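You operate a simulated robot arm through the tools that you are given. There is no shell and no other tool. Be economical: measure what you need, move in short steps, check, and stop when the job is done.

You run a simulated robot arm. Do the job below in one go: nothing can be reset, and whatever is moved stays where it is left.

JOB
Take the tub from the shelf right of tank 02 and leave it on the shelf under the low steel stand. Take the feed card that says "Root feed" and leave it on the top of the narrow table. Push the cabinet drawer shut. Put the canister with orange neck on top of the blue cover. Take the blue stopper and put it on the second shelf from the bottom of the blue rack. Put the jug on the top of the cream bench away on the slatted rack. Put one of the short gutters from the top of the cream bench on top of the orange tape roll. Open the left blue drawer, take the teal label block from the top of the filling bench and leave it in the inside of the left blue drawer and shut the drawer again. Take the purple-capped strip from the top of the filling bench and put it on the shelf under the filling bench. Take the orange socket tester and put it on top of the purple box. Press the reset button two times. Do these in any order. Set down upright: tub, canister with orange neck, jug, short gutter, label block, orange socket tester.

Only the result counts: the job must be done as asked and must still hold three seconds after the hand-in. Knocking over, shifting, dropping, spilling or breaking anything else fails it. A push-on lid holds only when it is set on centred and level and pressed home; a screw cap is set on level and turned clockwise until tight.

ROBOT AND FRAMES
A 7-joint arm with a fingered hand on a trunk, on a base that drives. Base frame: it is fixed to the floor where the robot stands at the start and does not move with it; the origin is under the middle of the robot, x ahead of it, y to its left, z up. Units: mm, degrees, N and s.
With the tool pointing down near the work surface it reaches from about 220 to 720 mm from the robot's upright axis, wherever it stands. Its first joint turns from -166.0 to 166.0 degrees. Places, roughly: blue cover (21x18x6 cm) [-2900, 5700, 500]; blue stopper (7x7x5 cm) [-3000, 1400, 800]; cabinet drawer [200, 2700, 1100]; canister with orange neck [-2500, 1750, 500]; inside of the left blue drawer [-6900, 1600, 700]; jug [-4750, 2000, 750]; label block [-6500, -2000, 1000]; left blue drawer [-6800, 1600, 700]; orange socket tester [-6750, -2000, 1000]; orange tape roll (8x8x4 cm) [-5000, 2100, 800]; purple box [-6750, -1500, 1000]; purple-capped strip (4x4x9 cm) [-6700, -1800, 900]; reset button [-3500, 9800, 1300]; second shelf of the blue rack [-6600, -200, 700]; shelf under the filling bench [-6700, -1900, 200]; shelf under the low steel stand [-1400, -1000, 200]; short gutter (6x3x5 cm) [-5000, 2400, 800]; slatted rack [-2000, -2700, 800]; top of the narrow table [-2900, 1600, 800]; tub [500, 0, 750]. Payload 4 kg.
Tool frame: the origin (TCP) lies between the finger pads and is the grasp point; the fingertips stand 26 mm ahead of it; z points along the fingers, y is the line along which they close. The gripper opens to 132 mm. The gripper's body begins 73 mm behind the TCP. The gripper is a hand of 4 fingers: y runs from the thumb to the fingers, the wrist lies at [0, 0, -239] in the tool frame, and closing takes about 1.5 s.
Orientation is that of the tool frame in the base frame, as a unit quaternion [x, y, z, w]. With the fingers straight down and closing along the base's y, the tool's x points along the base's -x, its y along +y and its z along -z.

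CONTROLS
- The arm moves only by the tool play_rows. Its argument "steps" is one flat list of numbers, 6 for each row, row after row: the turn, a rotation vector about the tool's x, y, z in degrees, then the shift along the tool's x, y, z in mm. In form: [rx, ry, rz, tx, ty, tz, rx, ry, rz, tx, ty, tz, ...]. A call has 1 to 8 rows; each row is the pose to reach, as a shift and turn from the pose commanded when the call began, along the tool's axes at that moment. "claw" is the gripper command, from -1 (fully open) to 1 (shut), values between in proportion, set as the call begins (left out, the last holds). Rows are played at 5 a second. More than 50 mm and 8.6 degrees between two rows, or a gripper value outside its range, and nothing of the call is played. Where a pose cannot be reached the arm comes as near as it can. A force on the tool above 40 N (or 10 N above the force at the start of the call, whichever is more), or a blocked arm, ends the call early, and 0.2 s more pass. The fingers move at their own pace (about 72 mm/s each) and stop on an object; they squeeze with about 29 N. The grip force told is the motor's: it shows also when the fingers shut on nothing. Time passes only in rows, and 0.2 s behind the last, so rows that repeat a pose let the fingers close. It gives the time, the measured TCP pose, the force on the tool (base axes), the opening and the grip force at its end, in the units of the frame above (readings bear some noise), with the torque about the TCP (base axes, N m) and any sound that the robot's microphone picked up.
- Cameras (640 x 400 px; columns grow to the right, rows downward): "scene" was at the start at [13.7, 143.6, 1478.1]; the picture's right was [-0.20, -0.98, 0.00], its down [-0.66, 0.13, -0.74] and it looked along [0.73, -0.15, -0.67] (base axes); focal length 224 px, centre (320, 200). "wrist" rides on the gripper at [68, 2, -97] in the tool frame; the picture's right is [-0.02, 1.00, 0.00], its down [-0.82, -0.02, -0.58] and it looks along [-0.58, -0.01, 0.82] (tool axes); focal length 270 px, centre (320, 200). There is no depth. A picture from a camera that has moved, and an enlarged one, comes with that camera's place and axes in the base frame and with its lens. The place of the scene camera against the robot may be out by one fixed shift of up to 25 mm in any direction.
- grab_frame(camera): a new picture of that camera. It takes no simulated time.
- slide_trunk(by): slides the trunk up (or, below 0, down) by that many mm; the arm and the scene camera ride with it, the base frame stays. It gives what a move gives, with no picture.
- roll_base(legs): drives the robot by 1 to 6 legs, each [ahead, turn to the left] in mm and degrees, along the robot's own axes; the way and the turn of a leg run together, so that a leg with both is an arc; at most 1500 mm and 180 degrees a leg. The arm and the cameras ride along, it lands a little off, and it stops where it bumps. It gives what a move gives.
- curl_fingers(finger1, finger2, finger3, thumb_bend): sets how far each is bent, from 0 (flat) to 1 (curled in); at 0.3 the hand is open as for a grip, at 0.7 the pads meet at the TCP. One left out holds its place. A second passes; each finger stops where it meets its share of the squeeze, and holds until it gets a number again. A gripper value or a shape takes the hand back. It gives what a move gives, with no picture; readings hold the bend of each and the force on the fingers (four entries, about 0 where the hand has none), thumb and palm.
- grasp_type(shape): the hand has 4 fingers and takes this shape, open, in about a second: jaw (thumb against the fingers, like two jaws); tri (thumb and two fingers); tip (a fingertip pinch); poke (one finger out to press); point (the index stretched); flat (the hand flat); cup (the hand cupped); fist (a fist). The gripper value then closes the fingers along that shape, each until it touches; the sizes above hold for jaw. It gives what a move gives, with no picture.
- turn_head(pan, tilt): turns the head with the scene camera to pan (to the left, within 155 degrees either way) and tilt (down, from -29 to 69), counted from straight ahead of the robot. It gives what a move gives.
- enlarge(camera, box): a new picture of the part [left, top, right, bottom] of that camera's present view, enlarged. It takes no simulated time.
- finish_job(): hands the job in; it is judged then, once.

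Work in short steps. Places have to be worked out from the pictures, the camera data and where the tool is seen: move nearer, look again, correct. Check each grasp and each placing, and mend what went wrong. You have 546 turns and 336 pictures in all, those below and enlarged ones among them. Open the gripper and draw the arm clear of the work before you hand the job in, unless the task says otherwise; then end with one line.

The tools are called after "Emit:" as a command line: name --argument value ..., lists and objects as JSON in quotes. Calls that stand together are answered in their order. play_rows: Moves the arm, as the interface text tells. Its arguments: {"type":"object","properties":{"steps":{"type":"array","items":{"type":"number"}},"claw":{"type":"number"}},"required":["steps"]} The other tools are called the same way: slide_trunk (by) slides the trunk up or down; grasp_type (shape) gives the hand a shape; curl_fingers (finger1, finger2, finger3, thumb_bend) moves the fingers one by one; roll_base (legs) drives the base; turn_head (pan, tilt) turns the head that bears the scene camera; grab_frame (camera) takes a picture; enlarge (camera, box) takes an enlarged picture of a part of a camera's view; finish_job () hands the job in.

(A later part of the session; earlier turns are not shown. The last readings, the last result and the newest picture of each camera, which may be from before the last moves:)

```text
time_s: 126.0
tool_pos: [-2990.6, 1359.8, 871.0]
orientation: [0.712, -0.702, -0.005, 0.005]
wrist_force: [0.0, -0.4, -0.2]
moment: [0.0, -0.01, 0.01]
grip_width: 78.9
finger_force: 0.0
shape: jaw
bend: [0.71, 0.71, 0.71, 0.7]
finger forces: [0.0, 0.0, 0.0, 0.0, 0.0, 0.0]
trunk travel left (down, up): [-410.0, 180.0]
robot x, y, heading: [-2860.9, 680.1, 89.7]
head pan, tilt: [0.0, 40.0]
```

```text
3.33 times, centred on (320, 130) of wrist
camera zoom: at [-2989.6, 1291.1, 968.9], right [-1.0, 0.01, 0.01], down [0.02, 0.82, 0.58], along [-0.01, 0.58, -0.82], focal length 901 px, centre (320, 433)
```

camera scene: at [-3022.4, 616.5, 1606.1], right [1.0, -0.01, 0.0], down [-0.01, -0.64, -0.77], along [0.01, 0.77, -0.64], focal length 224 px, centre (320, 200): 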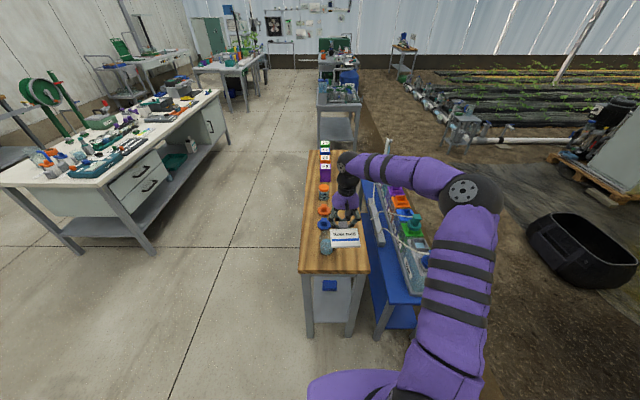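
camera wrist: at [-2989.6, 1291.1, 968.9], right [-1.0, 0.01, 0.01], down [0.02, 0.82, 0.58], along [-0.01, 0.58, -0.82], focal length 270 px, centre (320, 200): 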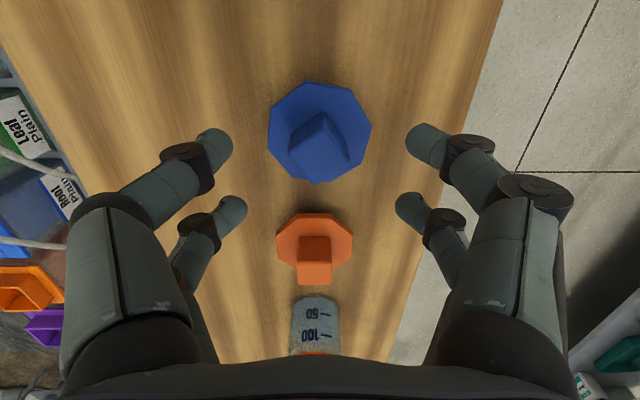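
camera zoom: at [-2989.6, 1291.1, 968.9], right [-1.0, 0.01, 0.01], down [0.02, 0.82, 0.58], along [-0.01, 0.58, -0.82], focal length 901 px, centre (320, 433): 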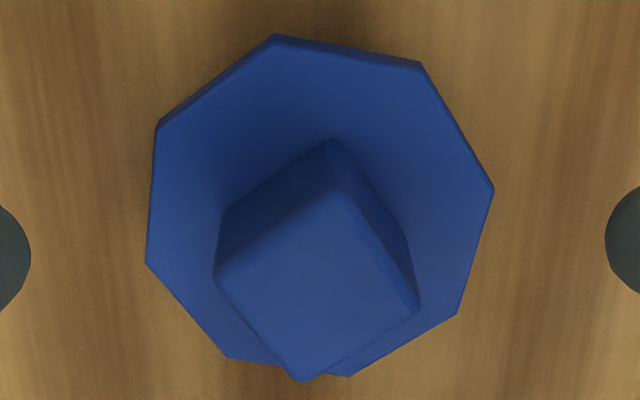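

The handle is yawed about 35°. I use tip shape, rotate the tool −35° about its axis, offset so the near pair is centred on the handle, then descend.

Emit:
grasp_type --shape "tip"

Emit:
play_rows --steps '[0, 0, -7, -2.4, 2, 0, 0, 0, -14, -4.8, 4, 0, 0, 0, -21, -7.2, 6, 0, 0, 0, -28, -9.6, 8.2, 0, 0, 0, -35, -12, 10.4, 0, 0, 0, -35, -12, 10.4, 0]' --claw -0.2

Emit:
grab_frame --camera "wrist"

```text
time_s: 126.9
tool_pos: [-2989.8, 1360.2, 871.1]
orientation: [0.713, -0.702, -0.006, 0.005]
wrist_force: [0.4, -0.5, -0.1]
moment: [0.02, 0.01, -0.05]
grip_width: 131.8
finger_force: 0.1
shape: tip
bend: [0.3, 0.3, 0.3, 0.3]
finger forces: [0.0, 0.0, 0.0, 0.0, 0.1, 0.0]
trunk travel left (down, up): [-410.0, 180.0]
robot x, y, heading: [-2855.8, 684.6, 89.6]
head pan, tilt: [0.0, 40.0]
```

```text
time_s: 128.3
tool_pos: [-2974.4, 1369.0, 873.2]
orientation: [0.883, -0.469, -0.006, 0.004]
wrist_force: [0.7, 1.1, 0.7]
moment: [-0.02, -0.01, 0.01]
grip_width: 79.4
finger_force: 0.2
shape: tip
bend: [0.71, 0.71, 0.71, 0.7]
finger forces: [0.0, 0.0, 0.0, 0.0, 0.0, 0.0]
out of reach, approached as far as the arm can: row 1, 2, 3, 4, 5, 6
trunk travel left (down, up): [-410.0, 180.0]
robot x, y, heading: [-2861.6, 683.6, 89.6]
head pan, tilt: [0.0, 40.0]
```

```text
268 pictures are left
camera wrist: at [-2937.5, 1310.1, 969.4], right [-0.84, -0.54, 0.01], down [-0.43, 0.69, 0.58], along [-0.32, 0.49, -0.81], focal length 270 px, centre (320, 200)
```

wrist: 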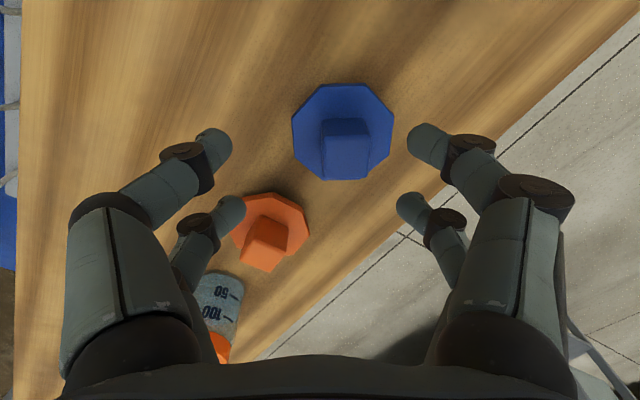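

Aligned in yaw, but at the reach limit. I rise, drive 40 mm ahead, and then position precisely.

Emit:
play_rows --steps '[0, 0, 0, 0, 0, -20, 0, 0, 0, 0, 0, -40]' --claw 0.1

Emit:
roll_base --legs '[[40, 0]]'

```text
time_s: 128.9
tool_pos: [-2968.9, 1368.5, 903.3]
orientation: [0.89, -0.457, -0.007, 0.004]
wrist_force: [0.4, -0.6, 0.4]
moment: [0.0, -0.02, 0.0]
grip_width: 60.2
finger_force: 0.0
shape: tip
bend: [0.73, 0.73, 0.73, 0.7]
finger forces: [0.1, 0.0, 0.1, 0.1, 0.1, 0.1]
out of reach, approached as far as the arm can: row 2
trunk travel left (down, up): [-410.0, 180.0]
robot x, y, heading: [-2859.7, 681.2, 89.6]
head pan, tilt: [0.0, 40.0]
```

```text
time_s: 129.8
tool_pos: [-2970.2, 1408.2, 904.5]
orientation: [0.889, -0.457, -0.008, 0.004]
wrist_force: [0.0, 0.2, 0.7]
moment: [0.0, 0.01, 0.0]
grip_width: 59.7
finger_force: 0.1
shape: tip
bend: [0.73, 0.73, 0.73, 0.7]
finger forces: [0.0, 0.0, 0.0, 0.0, 0.0, 0.0]
trunk travel left (down, up): [-410.0, 180.0]
robot x, y, heading: [-2859.3, 718.6, 89.6]
head pan, tilt: [0.0, 40.0]
```

Emit:
play_rows --steps '[0, 0, 0, 11, 21, 0, 0, 0, 0, 22, 41.5, 0, 0, 0, 0, 22, 41.5, 15, 0, 0, 0, 22, 41.5, 15]'

Emit:
grab_frame --camera "wrist"

```text
time_s: 130.8
tool_pos: [-2990.9, 1364.5, 888.8]
orientation: [0.889, -0.457, -0.007, 0.003]
wrist_force: [-0.2, 0.3, -0.6]
moment: [0.03, -0.01, 0.02]
grip_width: 60.0
finger_force: 0.0
shape: tip
bend: [0.73, 0.73, 0.73, 0.7]
finger forces: [0.0, 0.1, 0.1, 0.0, 0.1, 0.1]
trunk travel left (down, up): [-410.0, 180.0]
robot x, y, heading: [-2862.9, 720.0, 89.2]
head pan, tilt: [0.0, 40.0]
```

```text
267 pictures are left
camera wrist: at [-2951.4, 1307.5, 985.4], right [-0.83, -0.56, 0.01], down [-0.45, 0.67, 0.59], along [-0.34, 0.48, -0.81], focal length 270 px, centre (320, 200)
```

wrist: 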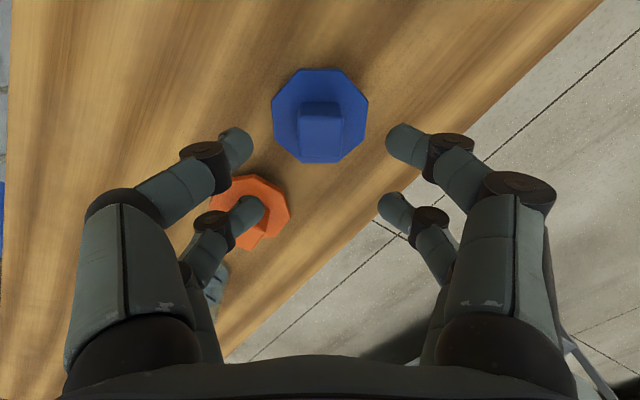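

Handle lies at tool x≈+6; I shift −12 mm in tool x so the near pair meets it squarely, narrow the fingers and descend.

Emit:
play_rows --steps '[0, 0, 0, -12, 2, 0, 0, 0, 0, -12, 2, 0, 0, 0, 0, -12, 2, 20, 0, 0, 0, -12, 2, 40, 0, 0, 0, -12, 2, 59, 0, 0, 0, -12, 2, 59]' --claw 0.25

Emit:
grab_frame --camera "wrist"

```text
time_s: 132.2
tool_pos: [-2999.6, 1376.2, 830.6]
orientation: [0.89, -0.457, -0.008, 0.002]
wrist_force: [0.0, 0.0, -0.1]
moment: [0.0, 0.01, 0.0]
grip_width: 50.2
finger_force: 0.2
shape: tip
bend: [0.73, 0.73, 0.73, 0.7]
finger forces: [0.0, 0.0, 0.1, 0.1, 0.1, 0.0]
trunk travel left (down, up): [-410.0, 180.0]
robot x, y, heading: [-2860.3, 720.5, 89.7]
head pan, tilt: [0.0, 40.0]
```

```text
266 pictures are left
camera wrist: at [-2960.6, 1318.7, 926.6], right [-0.83, -0.56, 0.01], down [-0.45, 0.67, 0.59], along [-0.34, 0.48, -0.81], focal length 270 px, centre (320, 200)
```

wrist: 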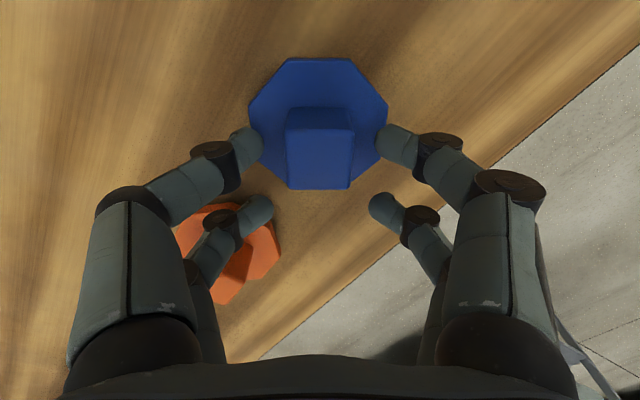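

Well aligned: the near pair flanks the handle squarely. I close and lift 30 mm.

Emit:
play_rows --steps '[0, 0, 0, 0, 0, 0, 0, 0, 0, 0, 0, 0, 0, 0, 0, 0, 0, 0, 0, 0, 0, 0, 0, 0, 0, 0, 0, 0, 0, 0]' --claw 1

Emit:
play_rows --steps '[0, 0, 0, 0, 0, -10, 0, 0, 0, 0, 0, -30, 0, 0, 0, 0, 0, -30]'

Emit:
grab_frame --camera "wrist"

```text
time_s: 133.4
tool_pos: [-2999.6, 1375.4, 830.7]
orientation: [0.89, -0.457, -0.007, 0.003]
wrist_force: [-0.7, -0.6, 0.6]
moment: [0.01, 0.02, -0.02]
grip_width: 10.6
finger_force: 28.9
shape: tip
bend: [0.73, 0.61, 0.61, 0.7]
finger forces: [25.8, 0.1, 0.0, 0.1, 25.8, 0.1]
trunk travel left (down, up): [-410.0, 180.0]
robot x, y, heading: [-2862.3, 723.2, 89.6]
head pan, tilt: [0.0, 40.0]
```

```text
time_s: 134.2
tool_pos: [-3001.7, 1375.0, 861.3]
orientation: [0.889, -0.458, -0.008, 0.003]
wrist_force: [-0.3, -1.2, 0.8]
moment: [0.02, -0.02, -0.02]
grip_width: 10.7
finger_force: 29.6
shape: tip
bend: [0.73, 0.61, 0.61, 0.7]
finger forces: [25.8, 0.0, 0.1, 0.0, 25.7, 0.0]
trunk travel left (down, up): [-410.0, 180.0]
robot x, y, heading: [-2858.0, 718.5, 89.5]
head pan, tilt: [0.0, 40.0]
```

```text
265 pictures are left
camera wrist: at [-2961.9, 1317.8, 956.6], right [-0.83, -0.56, 0.01], down [-0.45, 0.67, 0.59], along [-0.34, 0.48, -0.81], focal length 270 px, centre (320, 200)
```

wrist: 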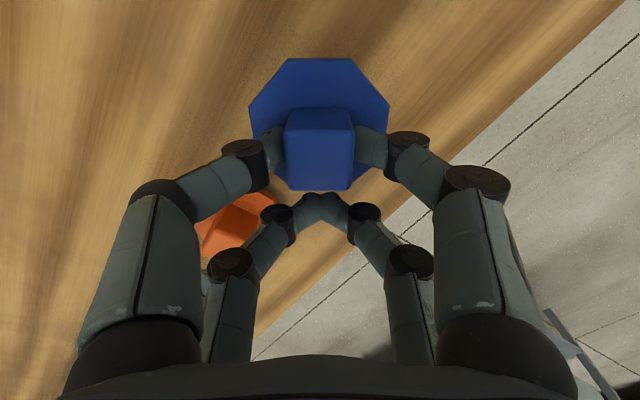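

Stopper held. I raise it, back off from the table, turn toward −x and survey.

Emit:
play_rows --steps '[0, 0, 0, 0, 0, -40, 0, 0, 0, 0, 0, -80, 0, 0, 0, 0, 0, -120]'

Emit:
roll_base --legs '[[-300, 0], [0, 100]]'

Emit:
turn_head --pan 0 --tilt 20

Emit:
grab_frame --camera "scene"

```text
time_s: 135.0
tool_pos: [-2988.1, 1364.8, 981.0]
orientation: [0.89, -0.456, -0.008, 0.002]
wrist_force: [0.1, 0.1, -0.3]
moment: [0.0, -0.04, 0.02]
grip_width: 10.4
finger_force: 28.8
shape: tip
bend: [0.73, 0.61, 0.61, 0.7]
finger forces: [25.9, 0.1, 0.0, 0.0, 25.8, 0.0]
out of reach, approached as far as the arm can: row 3
trunk travel left (down, up): [-410.0, 180.0]
robot x, y, heading: [-2860.7, 725.0, 89.7]
head pan, tilt: [0.0, 40.0]
```

```text
time_s: 141.7
tool_pos: [-3476.5, 196.1, 978.9]
orientation: [0.925, 0.38, -0.002, 0.007]
wrist_force: [-0.6, 0.2, -0.4]
moment: [0.0, 0.03, -0.03]
grip_width: 10.6
finger_force: 28.8
shape: tip
bend: [0.73, 0.61, 0.61, 0.7]
finger forces: [25.7, 0.0, 0.0, 0.1, 25.7, 0.1]
trunk travel left (down, up): [-410.0, 180.0]
robot x, y, heading: [-2864.5, 421.6, -171.3]
head pan, tilt: [0.0, 40.0]
```

```text
time_s: 142.5
tool_pos: [-3476.7, 195.9, 980.4]
orientation: [0.925, 0.38, -0.002, 0.008]
wrist_force: [-0.2, 0.0, -0.3]
moment: [0.0, 0.01, -0.06]
grip_width: 10.3
finger_force: 28.8
shape: tip
bend: [0.73, 0.61, 0.61, 0.7]
finger forces: [25.7, 0.0, 0.0, 0.1, 25.7, 0.1]
trunk travel left (down, up): [-410.0, 180.0]
robot x, y, heading: [-2859.7, 422.4, -171.4]
head pan, tilt: [0.0, 20.0]
```

```text
264 pictures are left
camera scene: at [-2880.7, 275.1, 1497.5], right [-0.15, 0.99, 0.0], down [0.34, 0.05, -0.94], along [-0.93, -0.14, -0.34], focal length 224 px, centre (320, 200)
```

scene: 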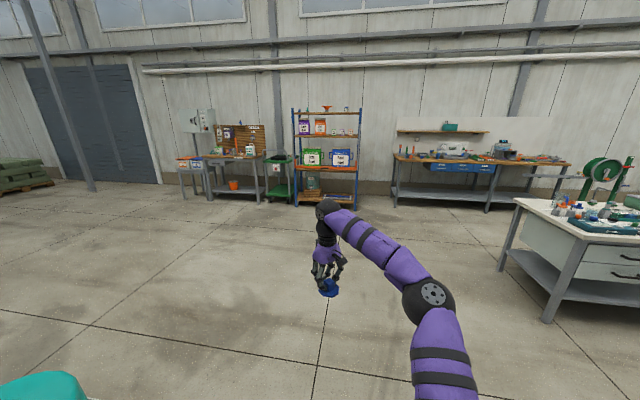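

The way to the blue rack is clear. I drive to about 900 mm in front of it and look.

Emit:
roll_base --legs '[[0, 4], [1400, 0], [1357, 0], [0, -12.6]]'

Emit:
grab_frame --camera "scene"

Emit:
enlarge --camera "scene" --box '[200, 60, 520, 260]'

```text
time_s: 157.2
tool_pos: [-6202.0, -288.9, 979.6]
orientation: [0.95, 0.311, -0.002, 0.008]
wrist_force: [-0.6, 0.5, -1.3]
moment: [0.01, -0.02, -0.02]
grip_width: 10.3
finger_force: 28.9
shape: tip
bend: [0.73, 0.61, 0.61, 0.7]
finger forces: [25.7, 0.1, 0.0, 0.0, 25.7, 0.0]
trunk travel left (down, up): [-410.0, 180.0]
robot x, y, heading: [-5562.0, -153.5, -180.1]
head pan, tilt: [0.0, 20.0]
```

```text
263 pictures are left
camera scene: at [-5602.7, -299.0, 1497.5], right [0.0, 1.0, 0.0], down [0.34, 0.0, -0.94], along [-0.94, 0.0, -0.34], focal length 224 px, centre (320, 200)
```

scene: 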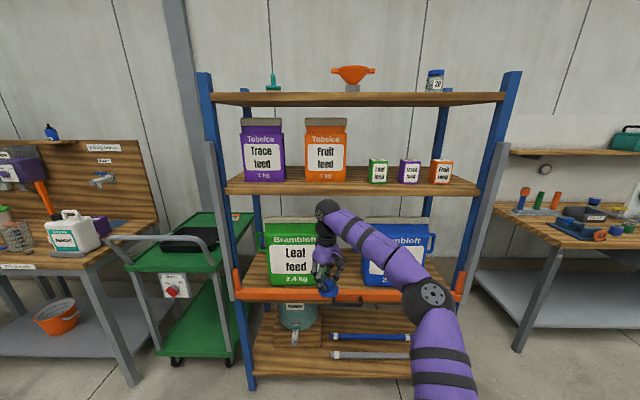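

```text
2.00 times, centred on (360, 160) of scene
camera zoom: at [-5602.7, -299.0, 1497.5], right [0.0, 1.0, 0.0], down [0.34, 0.0, -0.94], along [-0.94, 0.0, -0.34], focal length 448 px, centre (240, 280)
```

zoom: 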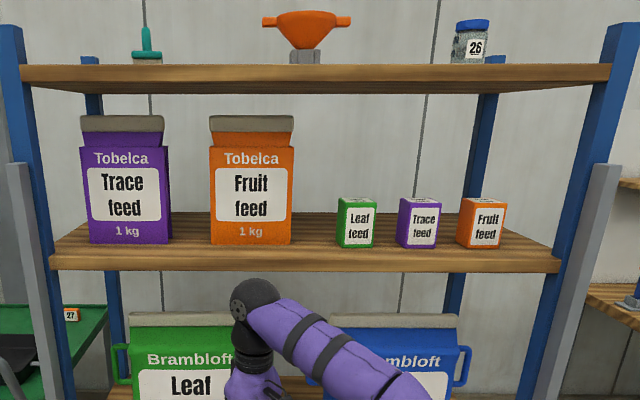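

I check the gap on the second shelf with the wrist camera and a tilted head view.

Emit:
grab_frame --camera "wrist"

Emit:
enlarge --camera "scene" --box '[220, 200, 480, 340]'

```text
261 pictures are left
camera wrist: at [-6147.1, -248.6, 1075.4], right [0.57, -0.82, 0.01], down [-0.67, -0.46, 0.59], along [-0.47, -0.34, -0.81], focal length 270 px, centre (320, 200)
```

wrist: 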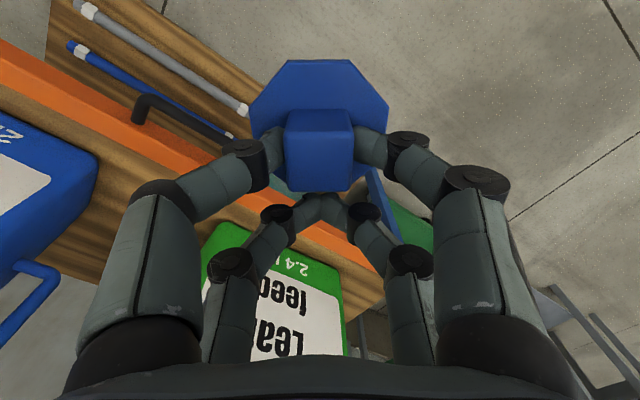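

```text
2.46 times, centred on (350, 270) of scene
camera zoom: at [-5602.7, -299.0, 1497.5], right [0.0, 1.0, 0.0], down [0.34, 0.0, -0.94], along [-0.94, 0.0, -0.34], focal length 552 px, centre (246, 28)
```

zoom: 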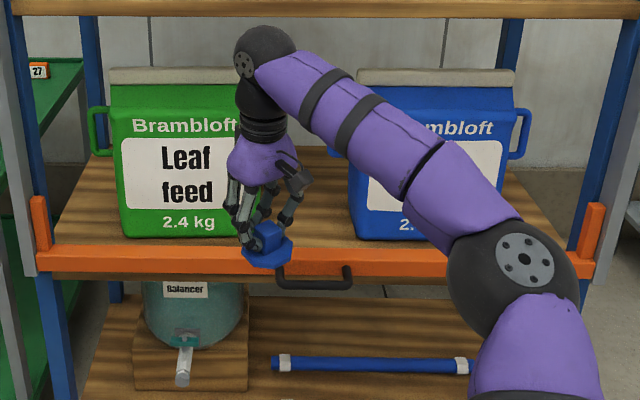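

The bar sits at x≈−6403, box fronts at ≈−6505, gap y −299..−85. I'll put the stopper at about (−6468,−195). I retract, lower the trunk and drive 300 mm closer.

Emit:
play_rows --steps '[0, 0, 0, 43, 8.5, 0, 0, 0, 0, 87, 17, 0, 0, 0, 0, 130, 25, 0, 0, 0, 0, 173, 34, 0, 0, 0, 0, 217, 42.4, 0]'

Emit:
slide_trunk --by -165

Emit:
roll_base --legs '[[300, 0]]'

Emit:
turn_head --pan 0 --tilt 45

Emit:
grab_frame --camera "scene"

Emit:
grab_frame --camera "wrist"

```text
time_s: 158.4
tool_pos: [-6003.1, -193.0, 977.1]
orientation: [0.951, 0.31, -0.002, 0.007]
wrist_force: [0.1, 0.2, -0.1]
moment: [0.01, 0.01, 0.01]
grip_width: 10.4
finger_force: 29.1
shape: tip
bend: [0.73, 0.61, 0.61, 0.7]
finger forces: [25.6, 0.0, 0.0, 0.0, 25.7, 0.1]
trunk travel left (down, up): [-410.0, 180.0]
robot x, y, heading: [-5558.4, -152.7, -179.8]
head pan, tilt: [0.0, 20.0]
```

```text
time_s: 160.2
tool_pos: [-6003.3, -193.1, 813.1]
orientation: [0.95, 0.311, -0.003, 0.007]
wrist_force: [0.1, -0.3, -0.6]
moment: [0.01, 0.0, 0.02]
grip_width: 10.5
finger_force: 29.1
shape: tip
bend: [0.73, 0.61, 0.61, 0.7]
finger forces: [25.6, 0.0, 0.0, 0.1, 25.7, 0.0]
trunk travel left (down, up): [-245.0, 345.0]
robot x, y, heading: [-5560.3, -155.4, -179.7]
head pan, tilt: [0.0, 20.0]
```

```text
time_s: 162.3
tool_pos: [-6306.7, -199.9, 812.7]
orientation: [0.949, 0.316, -0.003, 0.008]
wrist_force: [-0.3, 0.1, -1.2]
moment: [-0.02, 0.02, 0.01]
grip_width: 10.5
finger_force: 29.2
shape: tip
bend: [0.73, 0.61, 0.61, 0.7]
finger forces: [25.7, 0.0, 0.0, 0.1, 25.6, 0.0]
trunk travel left (down, up): [-245.0, 345.0]
robot x, y, heading: [-5864.0, -154.9, -179.3]
head pan, tilt: [0.0, 20.0]
```

```text
time_s: 163.2
tool_pos: [-6306.1, -199.7, 812.1]
orientation: [0.949, 0.316, -0.003, 0.007]
wrist_force: [-0.4, -0.2, -0.8]
moment: [-0.01, -0.01, 0.02]
grip_width: 10.3
finger_force: 28.8
shape: tip
bend: [0.73, 0.61, 0.61, 0.7]
finger forces: [25.7, 0.0, 0.1, 0.0, 25.7, 0.0]
trunk travel left (down, up): [-245.0, 345.0]
robot x, y, heading: [-5861.7, -157.5, -179.4]
head pan, tilt: [0.0, 45.0]
```

```text
259 pictures are left
camera scene: at [-5893.7, -300.9, 1293.9], right [-0.01, 1.0, 0.0], down [0.71, 0.01, -0.71], along [-0.71, -0.01, -0.71], focal length 224 px, centre (320, 200)
```

scene: 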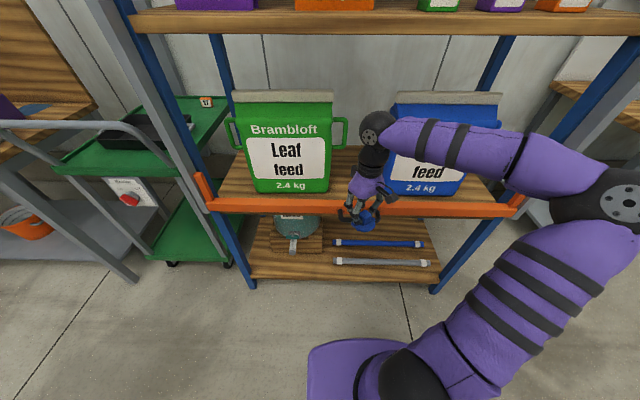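

```text
258 pictures are left
camera wrist: at [-6251.8, -159.1, 908.9], right [0.58, -0.82, 0.01], down [-0.67, -0.46, 0.59], along [-0.47, -0.35, -0.81], focal length 270 px, centre (320, 200)
```

wrist: 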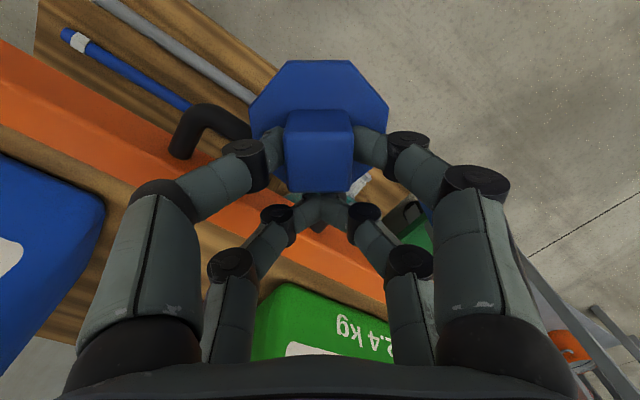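

Bar top is z≈740 at x≈−6410, boxes start at ≈−6487, shelf ≈690, gap y −263..−54. I align the closing axis with y before entering the gap.

Emit:
play_rows --steps '[0, 0, 7.4, 0, 0, -4, 0, 0, 14.8, 0, 0, -8, 0, 0, 22.2, 0, 0, -12, 0, 0, 29.6, 0, 0, -15, 0, 0, 36.9, -12, -16, -15, 0, 0, 36.9, -35, -46, -15]'

Emit:
grab_frame --camera "wrist"

Emit:
grab_frame --camera "scene"

```text
time_s: 164.6
tool_pos: [-6364.3, -185.3, 825.4]
orientation: [1.0, -0.002, -0.001, 0.009]
wrist_force: [-0.4, -0.3, 0.0]
moment: [-0.01, 0.02, 0.02]
grip_width: 10.7
finger_force: 29.0
shape: tip
bend: [0.73, 0.61, 0.61, 0.7]
finger forces: [25.7, 0.0, 0.1, 0.0, 25.6, 0.0]
trunk travel left (down, up): [-245.0, 345.0]
robot x, y, heading: [-5866.4, -155.1, -179.4]
head pan, tilt: [0.0, 45.0]
```

```text
257 pictures are left
camera wrist: at [-6296.4, -184.1, 922.1], right [-0.03, -1.0, 0.02], down [-0.81, 0.03, 0.58], along [-0.58, 0.0, -0.82], focal length 270 px, centre (320, 200)
```

wrist: 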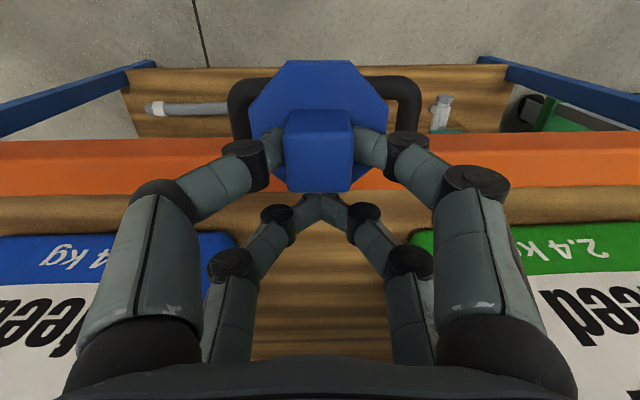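

```text
256 pictures are left
camera scene: at [-5893.2, -301.2, 1293.9], right [-0.01, 1.0, 0.0], down [0.71, 0.01, -0.71], along [-0.71, -0.01, -0.71], focal length 224 px, centre (320, 200)
```

scene: 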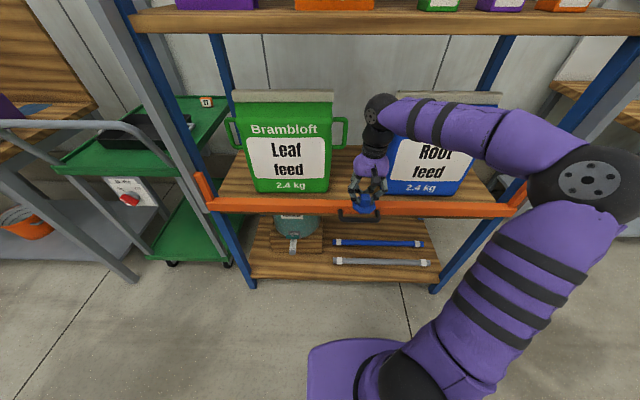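

Gap center y≈−188. I move in over the shelf and look.

Emit:
play_rows --steps '[0, 0, 0, -40, 2, 0, 0, 0, 0, -80, 2, 0, 0, 0, 0, -120, 2, 0, 0, 0, 0, -120, 2, 0]'

Emit:
grab_frame --camera "wrist"

Emit:
enlarge --camera "scene" --box '[220, 80, 480, 240]'

```text
time_s: 165.6
tool_pos: [-6480.9, -184.9, 829.3]
orientation: [1.0, -0.001, 0.0, 0.008]
wrist_force: [1.2, 0.6, 0.7]
moment: [0.01, 0.0, 0.0]
grip_width: 10.4
finger_force: 29.3
shape: tip
bend: [0.73, 0.61, 0.61, 0.7]
finger forces: [25.7, 0.1, 0.1, 0.1, 25.6, 0.1]
trunk travel left (down, up): [-245.0, 345.0]
robot x, y, heading: [-5869.0, -154.6, -179.3]
head pan, tilt: [0.0, 45.0]
```

```text
255 pictures are left
camera wrist: at [-6412.1, -185.3, 926.4], right [-0.03, -1.0, 0.02], down [-0.82, 0.03, 0.58], along [-0.58, 0.0, -0.82], focal length 270 px, centre (320, 200)
```

wrist: 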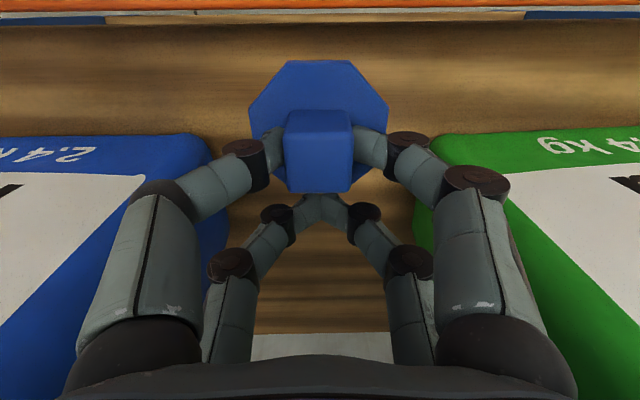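

```text
2.46 times, centred on (350, 160) of scene
camera zoom: at [-5893.8, -301.0, 1293.9], right [-0.01, 1.0, 0.0], down [0.71, 0.01, -0.71], along [-0.71, -0.01, -0.71], focal length 552 px, centre (246, 298)
```

zoom: 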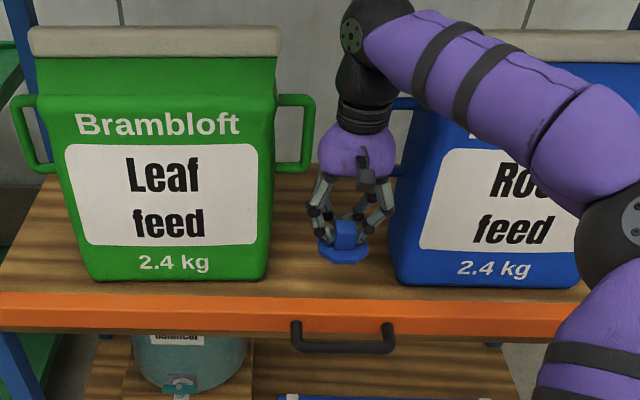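

Clear on both sides. I descend until contact.

Emit:
play_rows --steps '[0, 0, 0, 0, 3, 25, 0, 0, 0, 0, 3, 50, 0, 0, 0, 0, 3, 65, 0, 0, 0, 0, 3, 73, 0, 0, 0, 0, 3, 80, 0, 0, 0, 0, 3, 86, 0, 0, 0, 0, 3, 92]'

Emit:
grab_frame --camera "wrist"

Emit:
enlarge --camera "scene" --box '[300, 130, 420, 220]'

```text
time_s: 167.2
tool_pos: [-6482.7, -190.1, 736.5]
orientation: [1.0, -0.002, 0.0, 0.007]
wrist_force: [0.2, 0.1, -0.8]
moment: [0.04, 0.0, 0.03]
grip_width: 10.8
finger_force: 28.6
shape: tip
bend: [0.73, 0.61, 0.61, 0.7]
finger forces: [25.7, 0.1, 0.0, 0.0, 25.8, 0.0]
trunk travel left (down, up): [-245.0, 345.0]
robot x, y, heading: [-5867.0, -155.2, -179.5]
head pan, tilt: [0.0, 45.0]
```

```text
253 pictures are left
camera wrist: at [-6415.0, -190.3, 833.5], right [-0.03, -1.0, 0.02], down [-0.82, 0.03, 0.58], along [-0.58, 0.0, -0.82], focal length 270 px, centre (320, 200)
```

wrist: 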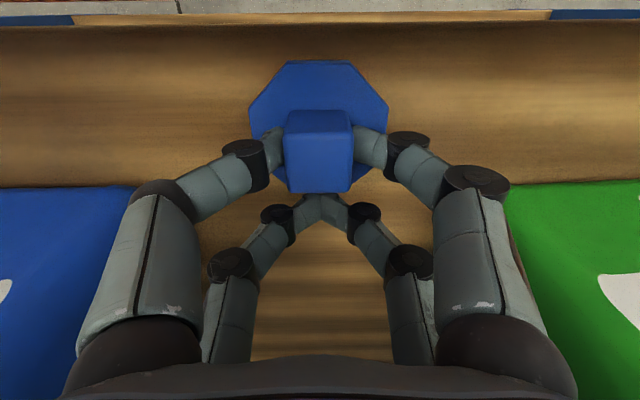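

```text
4.44 times, centred on (360, 175) of scene
camera zoom: at [-5893.7, -301.0, 1293.9], right [-0.01, 1.0, 0.0], down [0.71, 0.01, -0.71], along [-0.71, -0.01, -0.71], focal length 996 px, centre (142, 311)
```

zoom: 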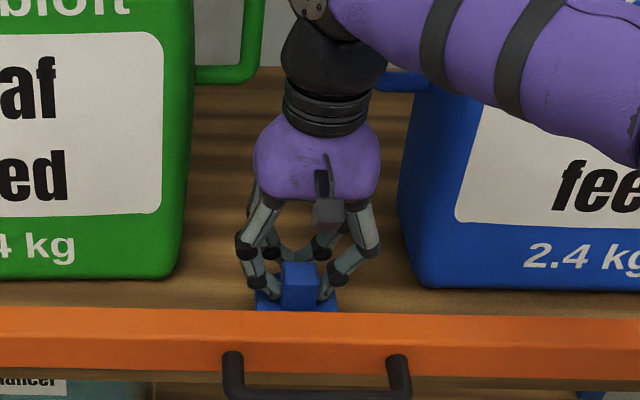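

Emit:
play_rows --steps '[0, 0, 0, -2, 0, 6, 0, 0, 0, -4, 0, 12, 0, 0, 0, -4, 0, 18, 0, 0, 0, -4, 0, 24, 0, 0, 0, -4, 0, 30, 0, 0, 0, -4, 0, 36]'

Emit:
grab_frame --camera "wrist"

```text
time_s: 168.0
tool_pos: [-6486.9, -190.7, 728.6]
orientation: [1.0, -0.003, -0.008, 0.008]
wrist_force: [5.7, 2.4, 20.1]
moment: [0.1, -0.35, 0.01]
grip_width: 12.2
finger_force: 29.3
shape: tip
bend: [0.74, 0.62, 0.62, 0.71]
finger forces: [31.6, 0.0, 0.1, 0.0, 33.7, 0.0]
trunk travel left (down, up): [-245.0, 345.0]
robot x, y, heading: [-5866.1, -153.8, -179.7]
head pan, tilt: [0.0, 45.0]
stopped in row 3: the force on the tool passed its limit at 47 N (the readings are from after the stop); the commanded pose is now the measured one
```

```text
251 pictures are left
camera wrist: at [-6417.4, -191.7, 823.5], right [-0.03, -1.0, 0.02], down [-0.81, 0.03, 0.59], along [-0.59, 0.0, -0.81], focal length 270 px, centre (320, 200)
```

wrist: 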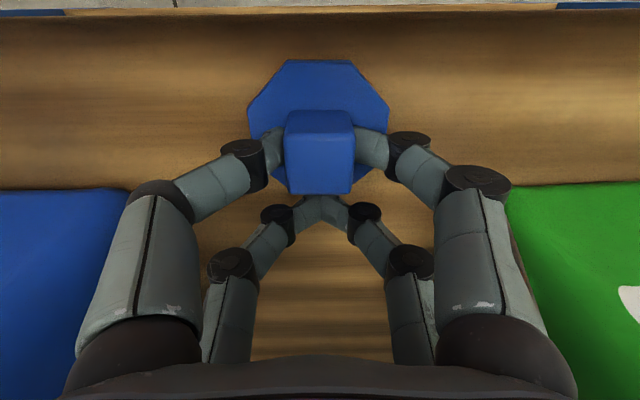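

Contact with the shelf. I ease up slightly and open just enough, then rise.

Emit:
play_rows --steps '[0, 0, 0, 0, 0, -1, 0, 0, 0, 0, 0, -2, 0, 0, 0, 0, 0, -2, 0, 0, 0, 0, 0, -2]' --claw 0.35

Emit:
play_rows --steps '[0, 0, 0, 0, 0, -8, 0, 0, 0, 0, 0, -20, 0, 0, 0, 0, 0, -50, 0, 0, 0, 0, 0, -95, 0, 0, 0, 40, 0, -95, 0, 0, 0, 85, 0, -95, 0, 0, 0, 130, 0, -95]'

Emit:
grab_frame --camera "wrist"

Emit:
enlarge --camera "scene" --box '[220, 80, 480, 240]'

```text
time_s: 169.0
tool_pos: [-6486.8, -190.0, 726.4]
orientation: [1.0, -0.002, -0.004, 0.008]
wrist_force: [-0.3, -1.0, 4.6]
moment: [0.09, -0.07, 0.03]
grip_width: 42.2
finger_force: 0.1
shape: tip
bend: [0.74, 0.74, 0.74, 0.71]
finger forces: [1.7, 0.0, 0.0, 0.0, 3.4, 0.0]
trunk travel left (down, up): [-245.0, 345.0]
robot x, y, heading: [-5866.8, -153.1, -179.4]
head pan, tilt: [0.0, 45.0]
```

```text
time_s: 170.6
tool_pos: [-6356.9, -193.2, 818.7]
orientation: [1.0, -0.002, -0.004, 0.008]
wrist_force: [0.0, 0.5, -0.5]
moment: [0.0, -0.03, -0.01]
grip_width: 42.7
finger_force: 0.1
shape: tip
bend: [0.74, 0.74, 0.74, 0.7]
finger forces: [0.0, 0.0, 0.0, 0.1, 0.0, 0.1]
trunk travel left (down, up): [-245.0, 345.0]
robot x, y, heading: [-5867.7, -156.6, -179.2]
head pan, tilt: [0.0, 45.0]
```

```text
250 pictures are left
camera wrist: at [-6288.0, -193.8, 914.2], right [-0.03, -1.0, 0.02], down [-0.81, 0.03, 0.58], along [-0.58, 0.0, -0.81], focal length 270 px, centre (320, 200)
```

wrist: 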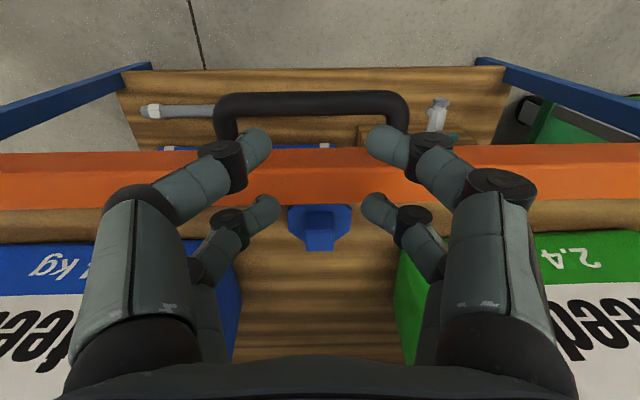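

```text
2.46 times, centred on (350, 160) of scene
camera zoom: at [-5894.1, -301.0, 1293.9], right [-0.01, 1.0, 0.0], down [0.71, 0.01, -0.71], along [-0.71, -0.01, -0.71], focal length 552 px, centre (246, 298)
```

zoom: 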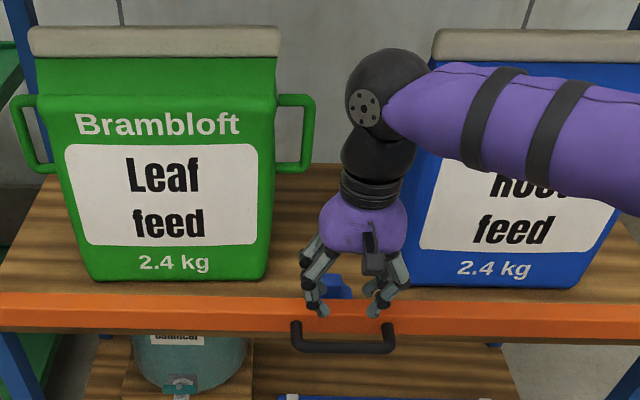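

The stopper stands on the second shelf. Next I go open the left blue drawer; I back out and drive to it.

Emit:
roll_base --legs '[[-320, 0], [0, -90], [850, 0], [850, 0], [0, 90]]'

Emit:
turn_head --pan 0 --tilt 30

Emit:
grab_frame --camera "scene"

```text
time_s: 189.7
tool_pos: [-6029.6, 1524.7, 818.8]
orientation: [1.0, 0.016, -0.004, 0.008]
wrist_force: [-0.4, 0.1, -0.3]
moment: [0.03, -0.04, 0.0]
grip_width: 42.6
finger_force: 0.0
shape: tip
bend: [0.74, 0.74, 0.74, 0.7]
finger forces: [0.0, 0.0, 0.0, 0.1, 0.1, 0.1]
trunk travel left (down, up): [-245.0, 345.0]
robot x, y, heading: [-5540.3, 1581.4, -177.4]
head pan, tilt: [0.0, 45.0]
```

```text
time_s: 190.5
tool_pos: [-6029.7, 1527.0, 819.1]
orientation: [1.0, 0.016, -0.004, 0.009]
wrist_force: [-0.2, -0.7, -0.6]
moment: [0.01, 0.0, 0.02]
grip_width: 42.7
finger_force: 0.1
shape: tip
bend: [0.74, 0.74, 0.74, 0.7]
finger forces: [0.0, 0.0, 0.0, 0.0, 0.1, 0.0]
trunk travel left (down, up): [-245.0, 345.0]
robot x, y, heading: [-5540.5, 1578.9, -177.3]
head pan, tilt: [0.0, 30.0]
```

```text
248 pictures are left
camera scene: at [-5571.9, 1433.0, 1316.4], right [-0.05, 1.0, 0.0], down [0.5, 0.02, -0.87], along [-0.86, -0.04, -0.5], focal length 224 px, centre (320, 200)
```

scene: 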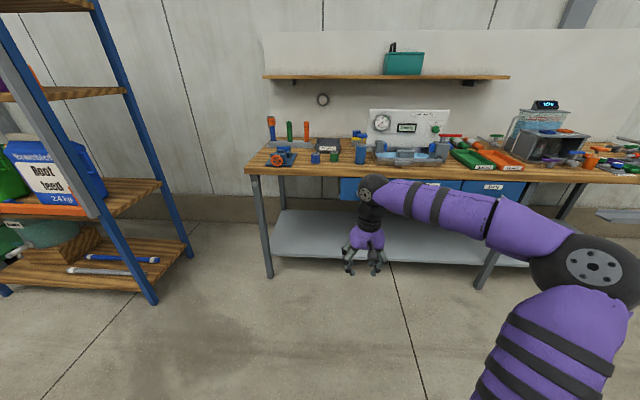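

Emit:
enlarge --camera "scene" --box '[300, 130, 560, 260]'

Emit:
grab_frame --camera "wrist"

```text
2.46 times, centred on (430, 195) of scene
camera zoom: at [-5571.9, 1433.0, 1316.4], right [-0.05, 1.0, 0.0], down [0.5, 0.02, -0.87], along [-0.86, -0.04, -0.5], focal length 552 px, centre (49, 212)
```

zoom: 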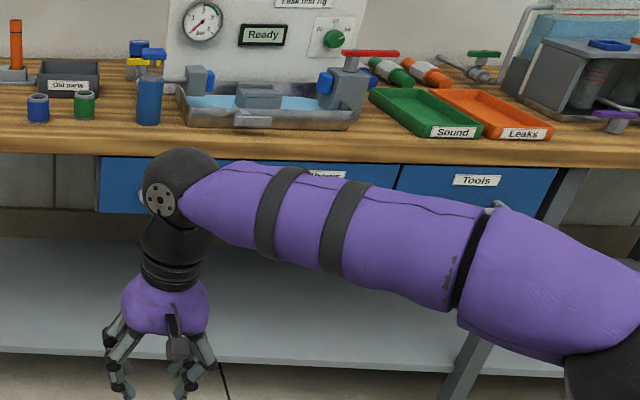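

```text
246 pictures are left
camera wrist: at [-5961.3, 1526.6, 914.5], right [0.01, -1.0, 0.02], down [-0.81, 0.0, 0.58], along [-0.58, -0.02, -0.81], focal length 270 px, centre (320, 200)
```

wrist: 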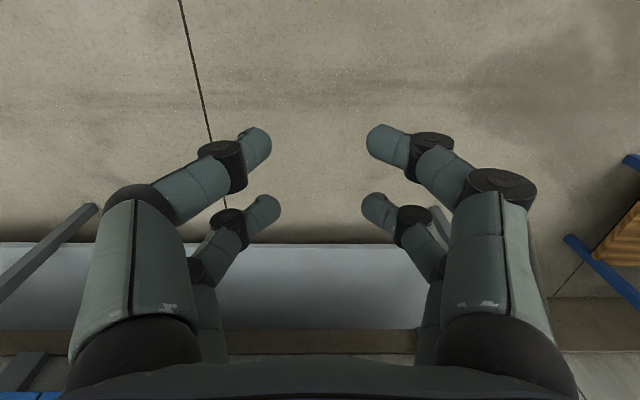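

The left drawer seems centred near y≈1655, z≈730, front x≈−6650. I turn the tool horizontal, then drive nearer for a close look.

Emit:
play_rows --steps '[0, -8, 0, -9.1, -11.6, 3.6, 0, -16, 0, -18.2, -23.3, 7.3, 0, -24, 0, -27.3, -34.9, 10.9, 0, -32, 0, -36.4, -46.5, 14.5, 0, -40, 0, -45.5, -58.2, 18.2, 0, -48, 0, -54.5, -69.8, 21.8, 0, -56, 0, -63.6, -81.5, 25.5, 0, -64, 0, -72.7, -93.1, 29.1]'

Emit:
play_rows --steps '[0, -8, 0, -0.7, -11.7, 9.8, 0, -16, 0, -1.4, -23.3, 19.5, 0, -24, 0, -2, -32, 27, 0, -26, 0, -2.1, -35, 29.3]'

Emit:
roll_base --legs '[[0, -2.7], [300, 0]]'

Emit:
grab_frame --camera "wrist"

Emit:
grab_frame --camera "scene"

```text
time_s: 192.3
tool_pos: [-6107.0, 1614.4, 790.4]
orientation: [0.845, 0.008, -0.534, 0.016]
wrist_force: [0.3, -0.9, -0.1]
moment: [0.01, -0.06, 0.0]
grip_width: 42.9
finger_force: 0.0
shape: tip
bend: [0.74, 0.74, 0.74, 0.7]
finger forces: [0.0, 0.1, 0.0, 0.0, 0.1, 0.0]
out of reach, approached as far as the arm can: row 6
trunk travel left (down, up): [-245.0, 345.0]
robot x, y, heading: [-5542.3, 1580.1, -177.5]
head pan, tilt: [0.0, 30.0]
```

```text
time_s: 193.3
tool_pos: [-6125.4, 1640.0, 819.3]
orientation: [0.746, 0.006, -0.665, 0.017]
wrist_force: [0.2, 0.6, 0.4]
moment: [0.0, 0.01, 0.0]
grip_width: 42.7
finger_force: 0.1
shape: tip
bend: [0.74, 0.74, 0.74, 0.7]
finger forces: [0.0, 0.0, 0.0, 0.0, 0.1, 0.0]
out of reach, approached as far as the arm can: row 2, 3, 4
trunk travel left (down, up): [-245.0, 345.0]
robot x, y, heading: [-5536.1, 1576.5, -177.3]
head pan, tilt: [0.0, 30.0]
```

```text
time_s: 195.7
tool_pos: [-6417.8, 1664.5, 817.4]
orientation: [0.747, -0.01, -0.665, 0.002]
wrist_force: [-0.4, 0.2, -0.4]
moment: [-0.01, 0.01, 0.0]
grip_width: 42.8
finger_force: 0.1
shape: tip
bend: [0.74, 0.74, 0.74, 0.7]
finger forces: [0.1, 0.0, 0.0, 0.0, 0.0, 0.1]
trunk travel left (down, up): [-245.0, 345.0]
robot x, y, heading: [-5835.1, 1582.0, -179.9]
head pan, tilt: [0.0, 30.0]
```

```text
245 pictures are left
camera wrist: at [-6314.0, 1660.6, 761.2], right [-0.01, -1.0, 0.04], down [0.48, 0.03, 0.88], along [-0.88, 0.03, 0.48], focal length 270 px, centre (320, 200)
```

wrist: 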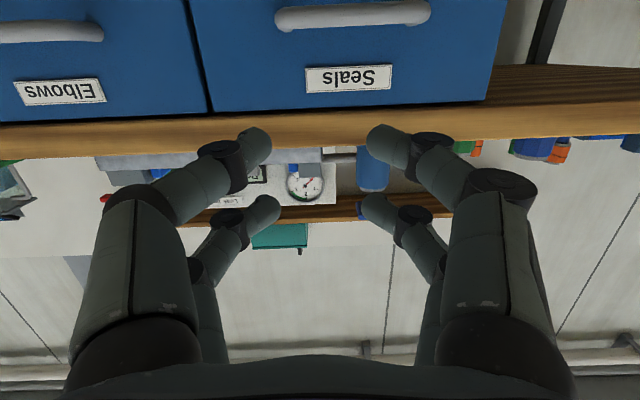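

```text
244 pictures are left
camera scene: at [-5873.2, 1433.6, 1316.5], right [0.0, 1.0, 0.0], down [0.5, 0.0, -0.87], along [-0.87, 0.0, -0.5], focal length 224 px, centre (320, 200)
```

scene: 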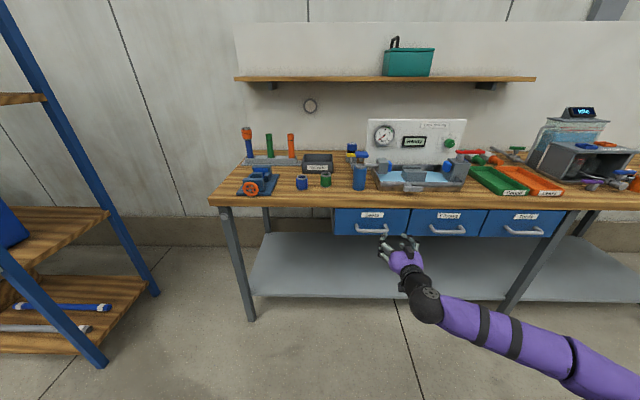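

Left drawer "Seals": its bar handle triangulates to about (−6575,1640,735). I roll the tool 90° so the fingers close vertically, and lower to handle height.

Emit:
grasp_type --shape "jaw"

Emit:
slide_trunk --by -80

Emit:
play_rows --steps '[0, 0, 8, 0, 0, 0, 0, 0, 16, 0, 0, 0, 0, 0, 24, 0, 0, 0, 0, 0, 32, 0, 0, 0, 0, 0, 40, 0, 0, 0, 0, 0, 48, 0, 0, 0, 0, 0, 56, 0, 0, 0, 0, 0, 64, 0, 0, 0]' --claw -0.5

Emit:
play_rows --steps '[0, 0, 8, 0, 0, 0, 0, 0, 16, 0, 0, 0, 0, 0, 24, 0, 0, 0, 0, 0, 26, 0, 0, 0]'

Emit:
grab_frame --camera "wrist"

Emit:
enlarge --camera "scene" --box '[300, 150, 540, 300]'

```text
time_s: 196.6
tool_pos: [-6418.3, 1664.5, 818.0]
orientation: [0.747, -0.01, -0.665, 0.002]
wrist_force: [-0.9, 0.4, -0.2]
moment: [-0.01, -0.04, -0.01]
grip_width: 132.1
finger_force: 0.1
shape: jaw
bend: [0.3, 0.3, 0.3, 0.3]
finger forces: [0.0, 0.0, 0.0, 0.1, 0.1, 0.0]
trunk travel left (down, up): [-245.0, 345.0]
robot x, y, heading: [-5833.6, 1580.7, -180.1]
head pan, tilt: [0.0, 30.0]
```

```text
time_s: 197.8
tool_pos: [-6416.7, 1664.8, 738.0]
orientation: [0.747, -0.01, -0.665, 0.003]
wrist_force: [-0.1, 0.3, 0.0]
moment: [-0.02, 0.01, -0.01]
grip_width: 132.0
finger_force: 0.0
shape: jaw
bend: [0.3, 0.3, 0.3, 0.3]
finger forces: [0.0, 0.0, 0.0, 0.0, 0.0, 0.1]
trunk travel left (down, up): [-165.0, 425.0]
robot x, y, heading: [-5839.4, 1579.1, -179.9]
head pan, tilt: [0.0, 30.0]
```

```text
time_s: 199.6
tool_pos: [-6417.0, 1664.8, 737.9]
orientation: [0.628, -0.406, -0.562, 0.353]
wrist_force: [-0.6, 0.1, -0.6]
moment: [0.02, 0.0, 0.05]
grip_width: 99.3
finger_force: 0.0
shape: jaw
bend: [0.63, 0.63, 0.63, 0.51]
finger forces: [0.0, 0.0, 0.1, 0.1, 0.1, 0.0]
trunk travel left (down, up): [-165.0, 425.0]
robot x, y, heading: [-5835.8, 1578.7, -180.0]
head pan, tilt: [0.0, 30.0]
```

```text
time_s: 200.6
tool_pos: [-6418.5, 1663.6, 737.3]
orientation: [-0.52, 0.535, 0.468, -0.473]
wrist_force: [0.5, -1.0, 0.1]
moment: [-0.01, 0.0, -0.01]
grip_width: 99.4
finger_force: 0.0
shape: jaw
bend: [0.63, 0.63, 0.63, 0.51]
finger forces: [0.0, 0.0, 0.1, 0.0, 0.0, 0.0]
trunk travel left (down, up): [-165.0, 425.0]
robot x, y, heading: [-5832.0, 1580.1, -180.2]
head pan, tilt: [0.0, 30.0]
```

```text
243 pictures are left
camera wrist: at [-6323.4, 1594.2, 752.6], right [-0.11, 0.05, 0.99], down [0.59, 0.81, 0.03], along [-0.8, 0.58, -0.12], focal length 270 px, centre (320, 200)
```

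wrist: 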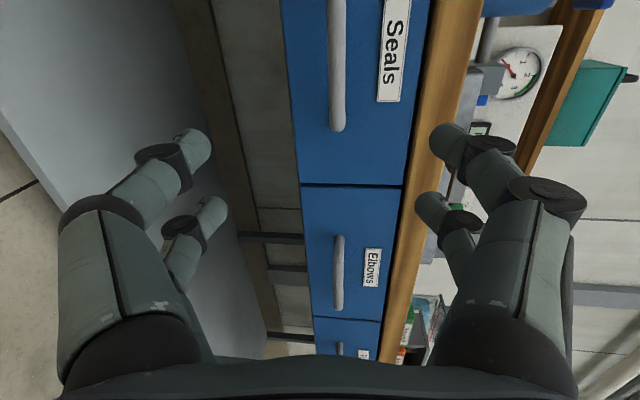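

```text
2.67 times, centred on (420, 225) of scene
camera zoom: at [-5873.3, 1433.6, 1236.5], right [0.0, 1.0, 0.0], down [0.5, 0.0, -0.87], along [-0.87, 0.0, -0.5], focal length 598 px, centre (53, 133)
```

zoom: 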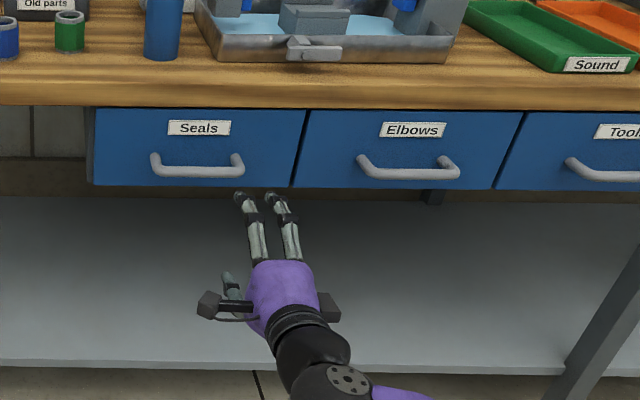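

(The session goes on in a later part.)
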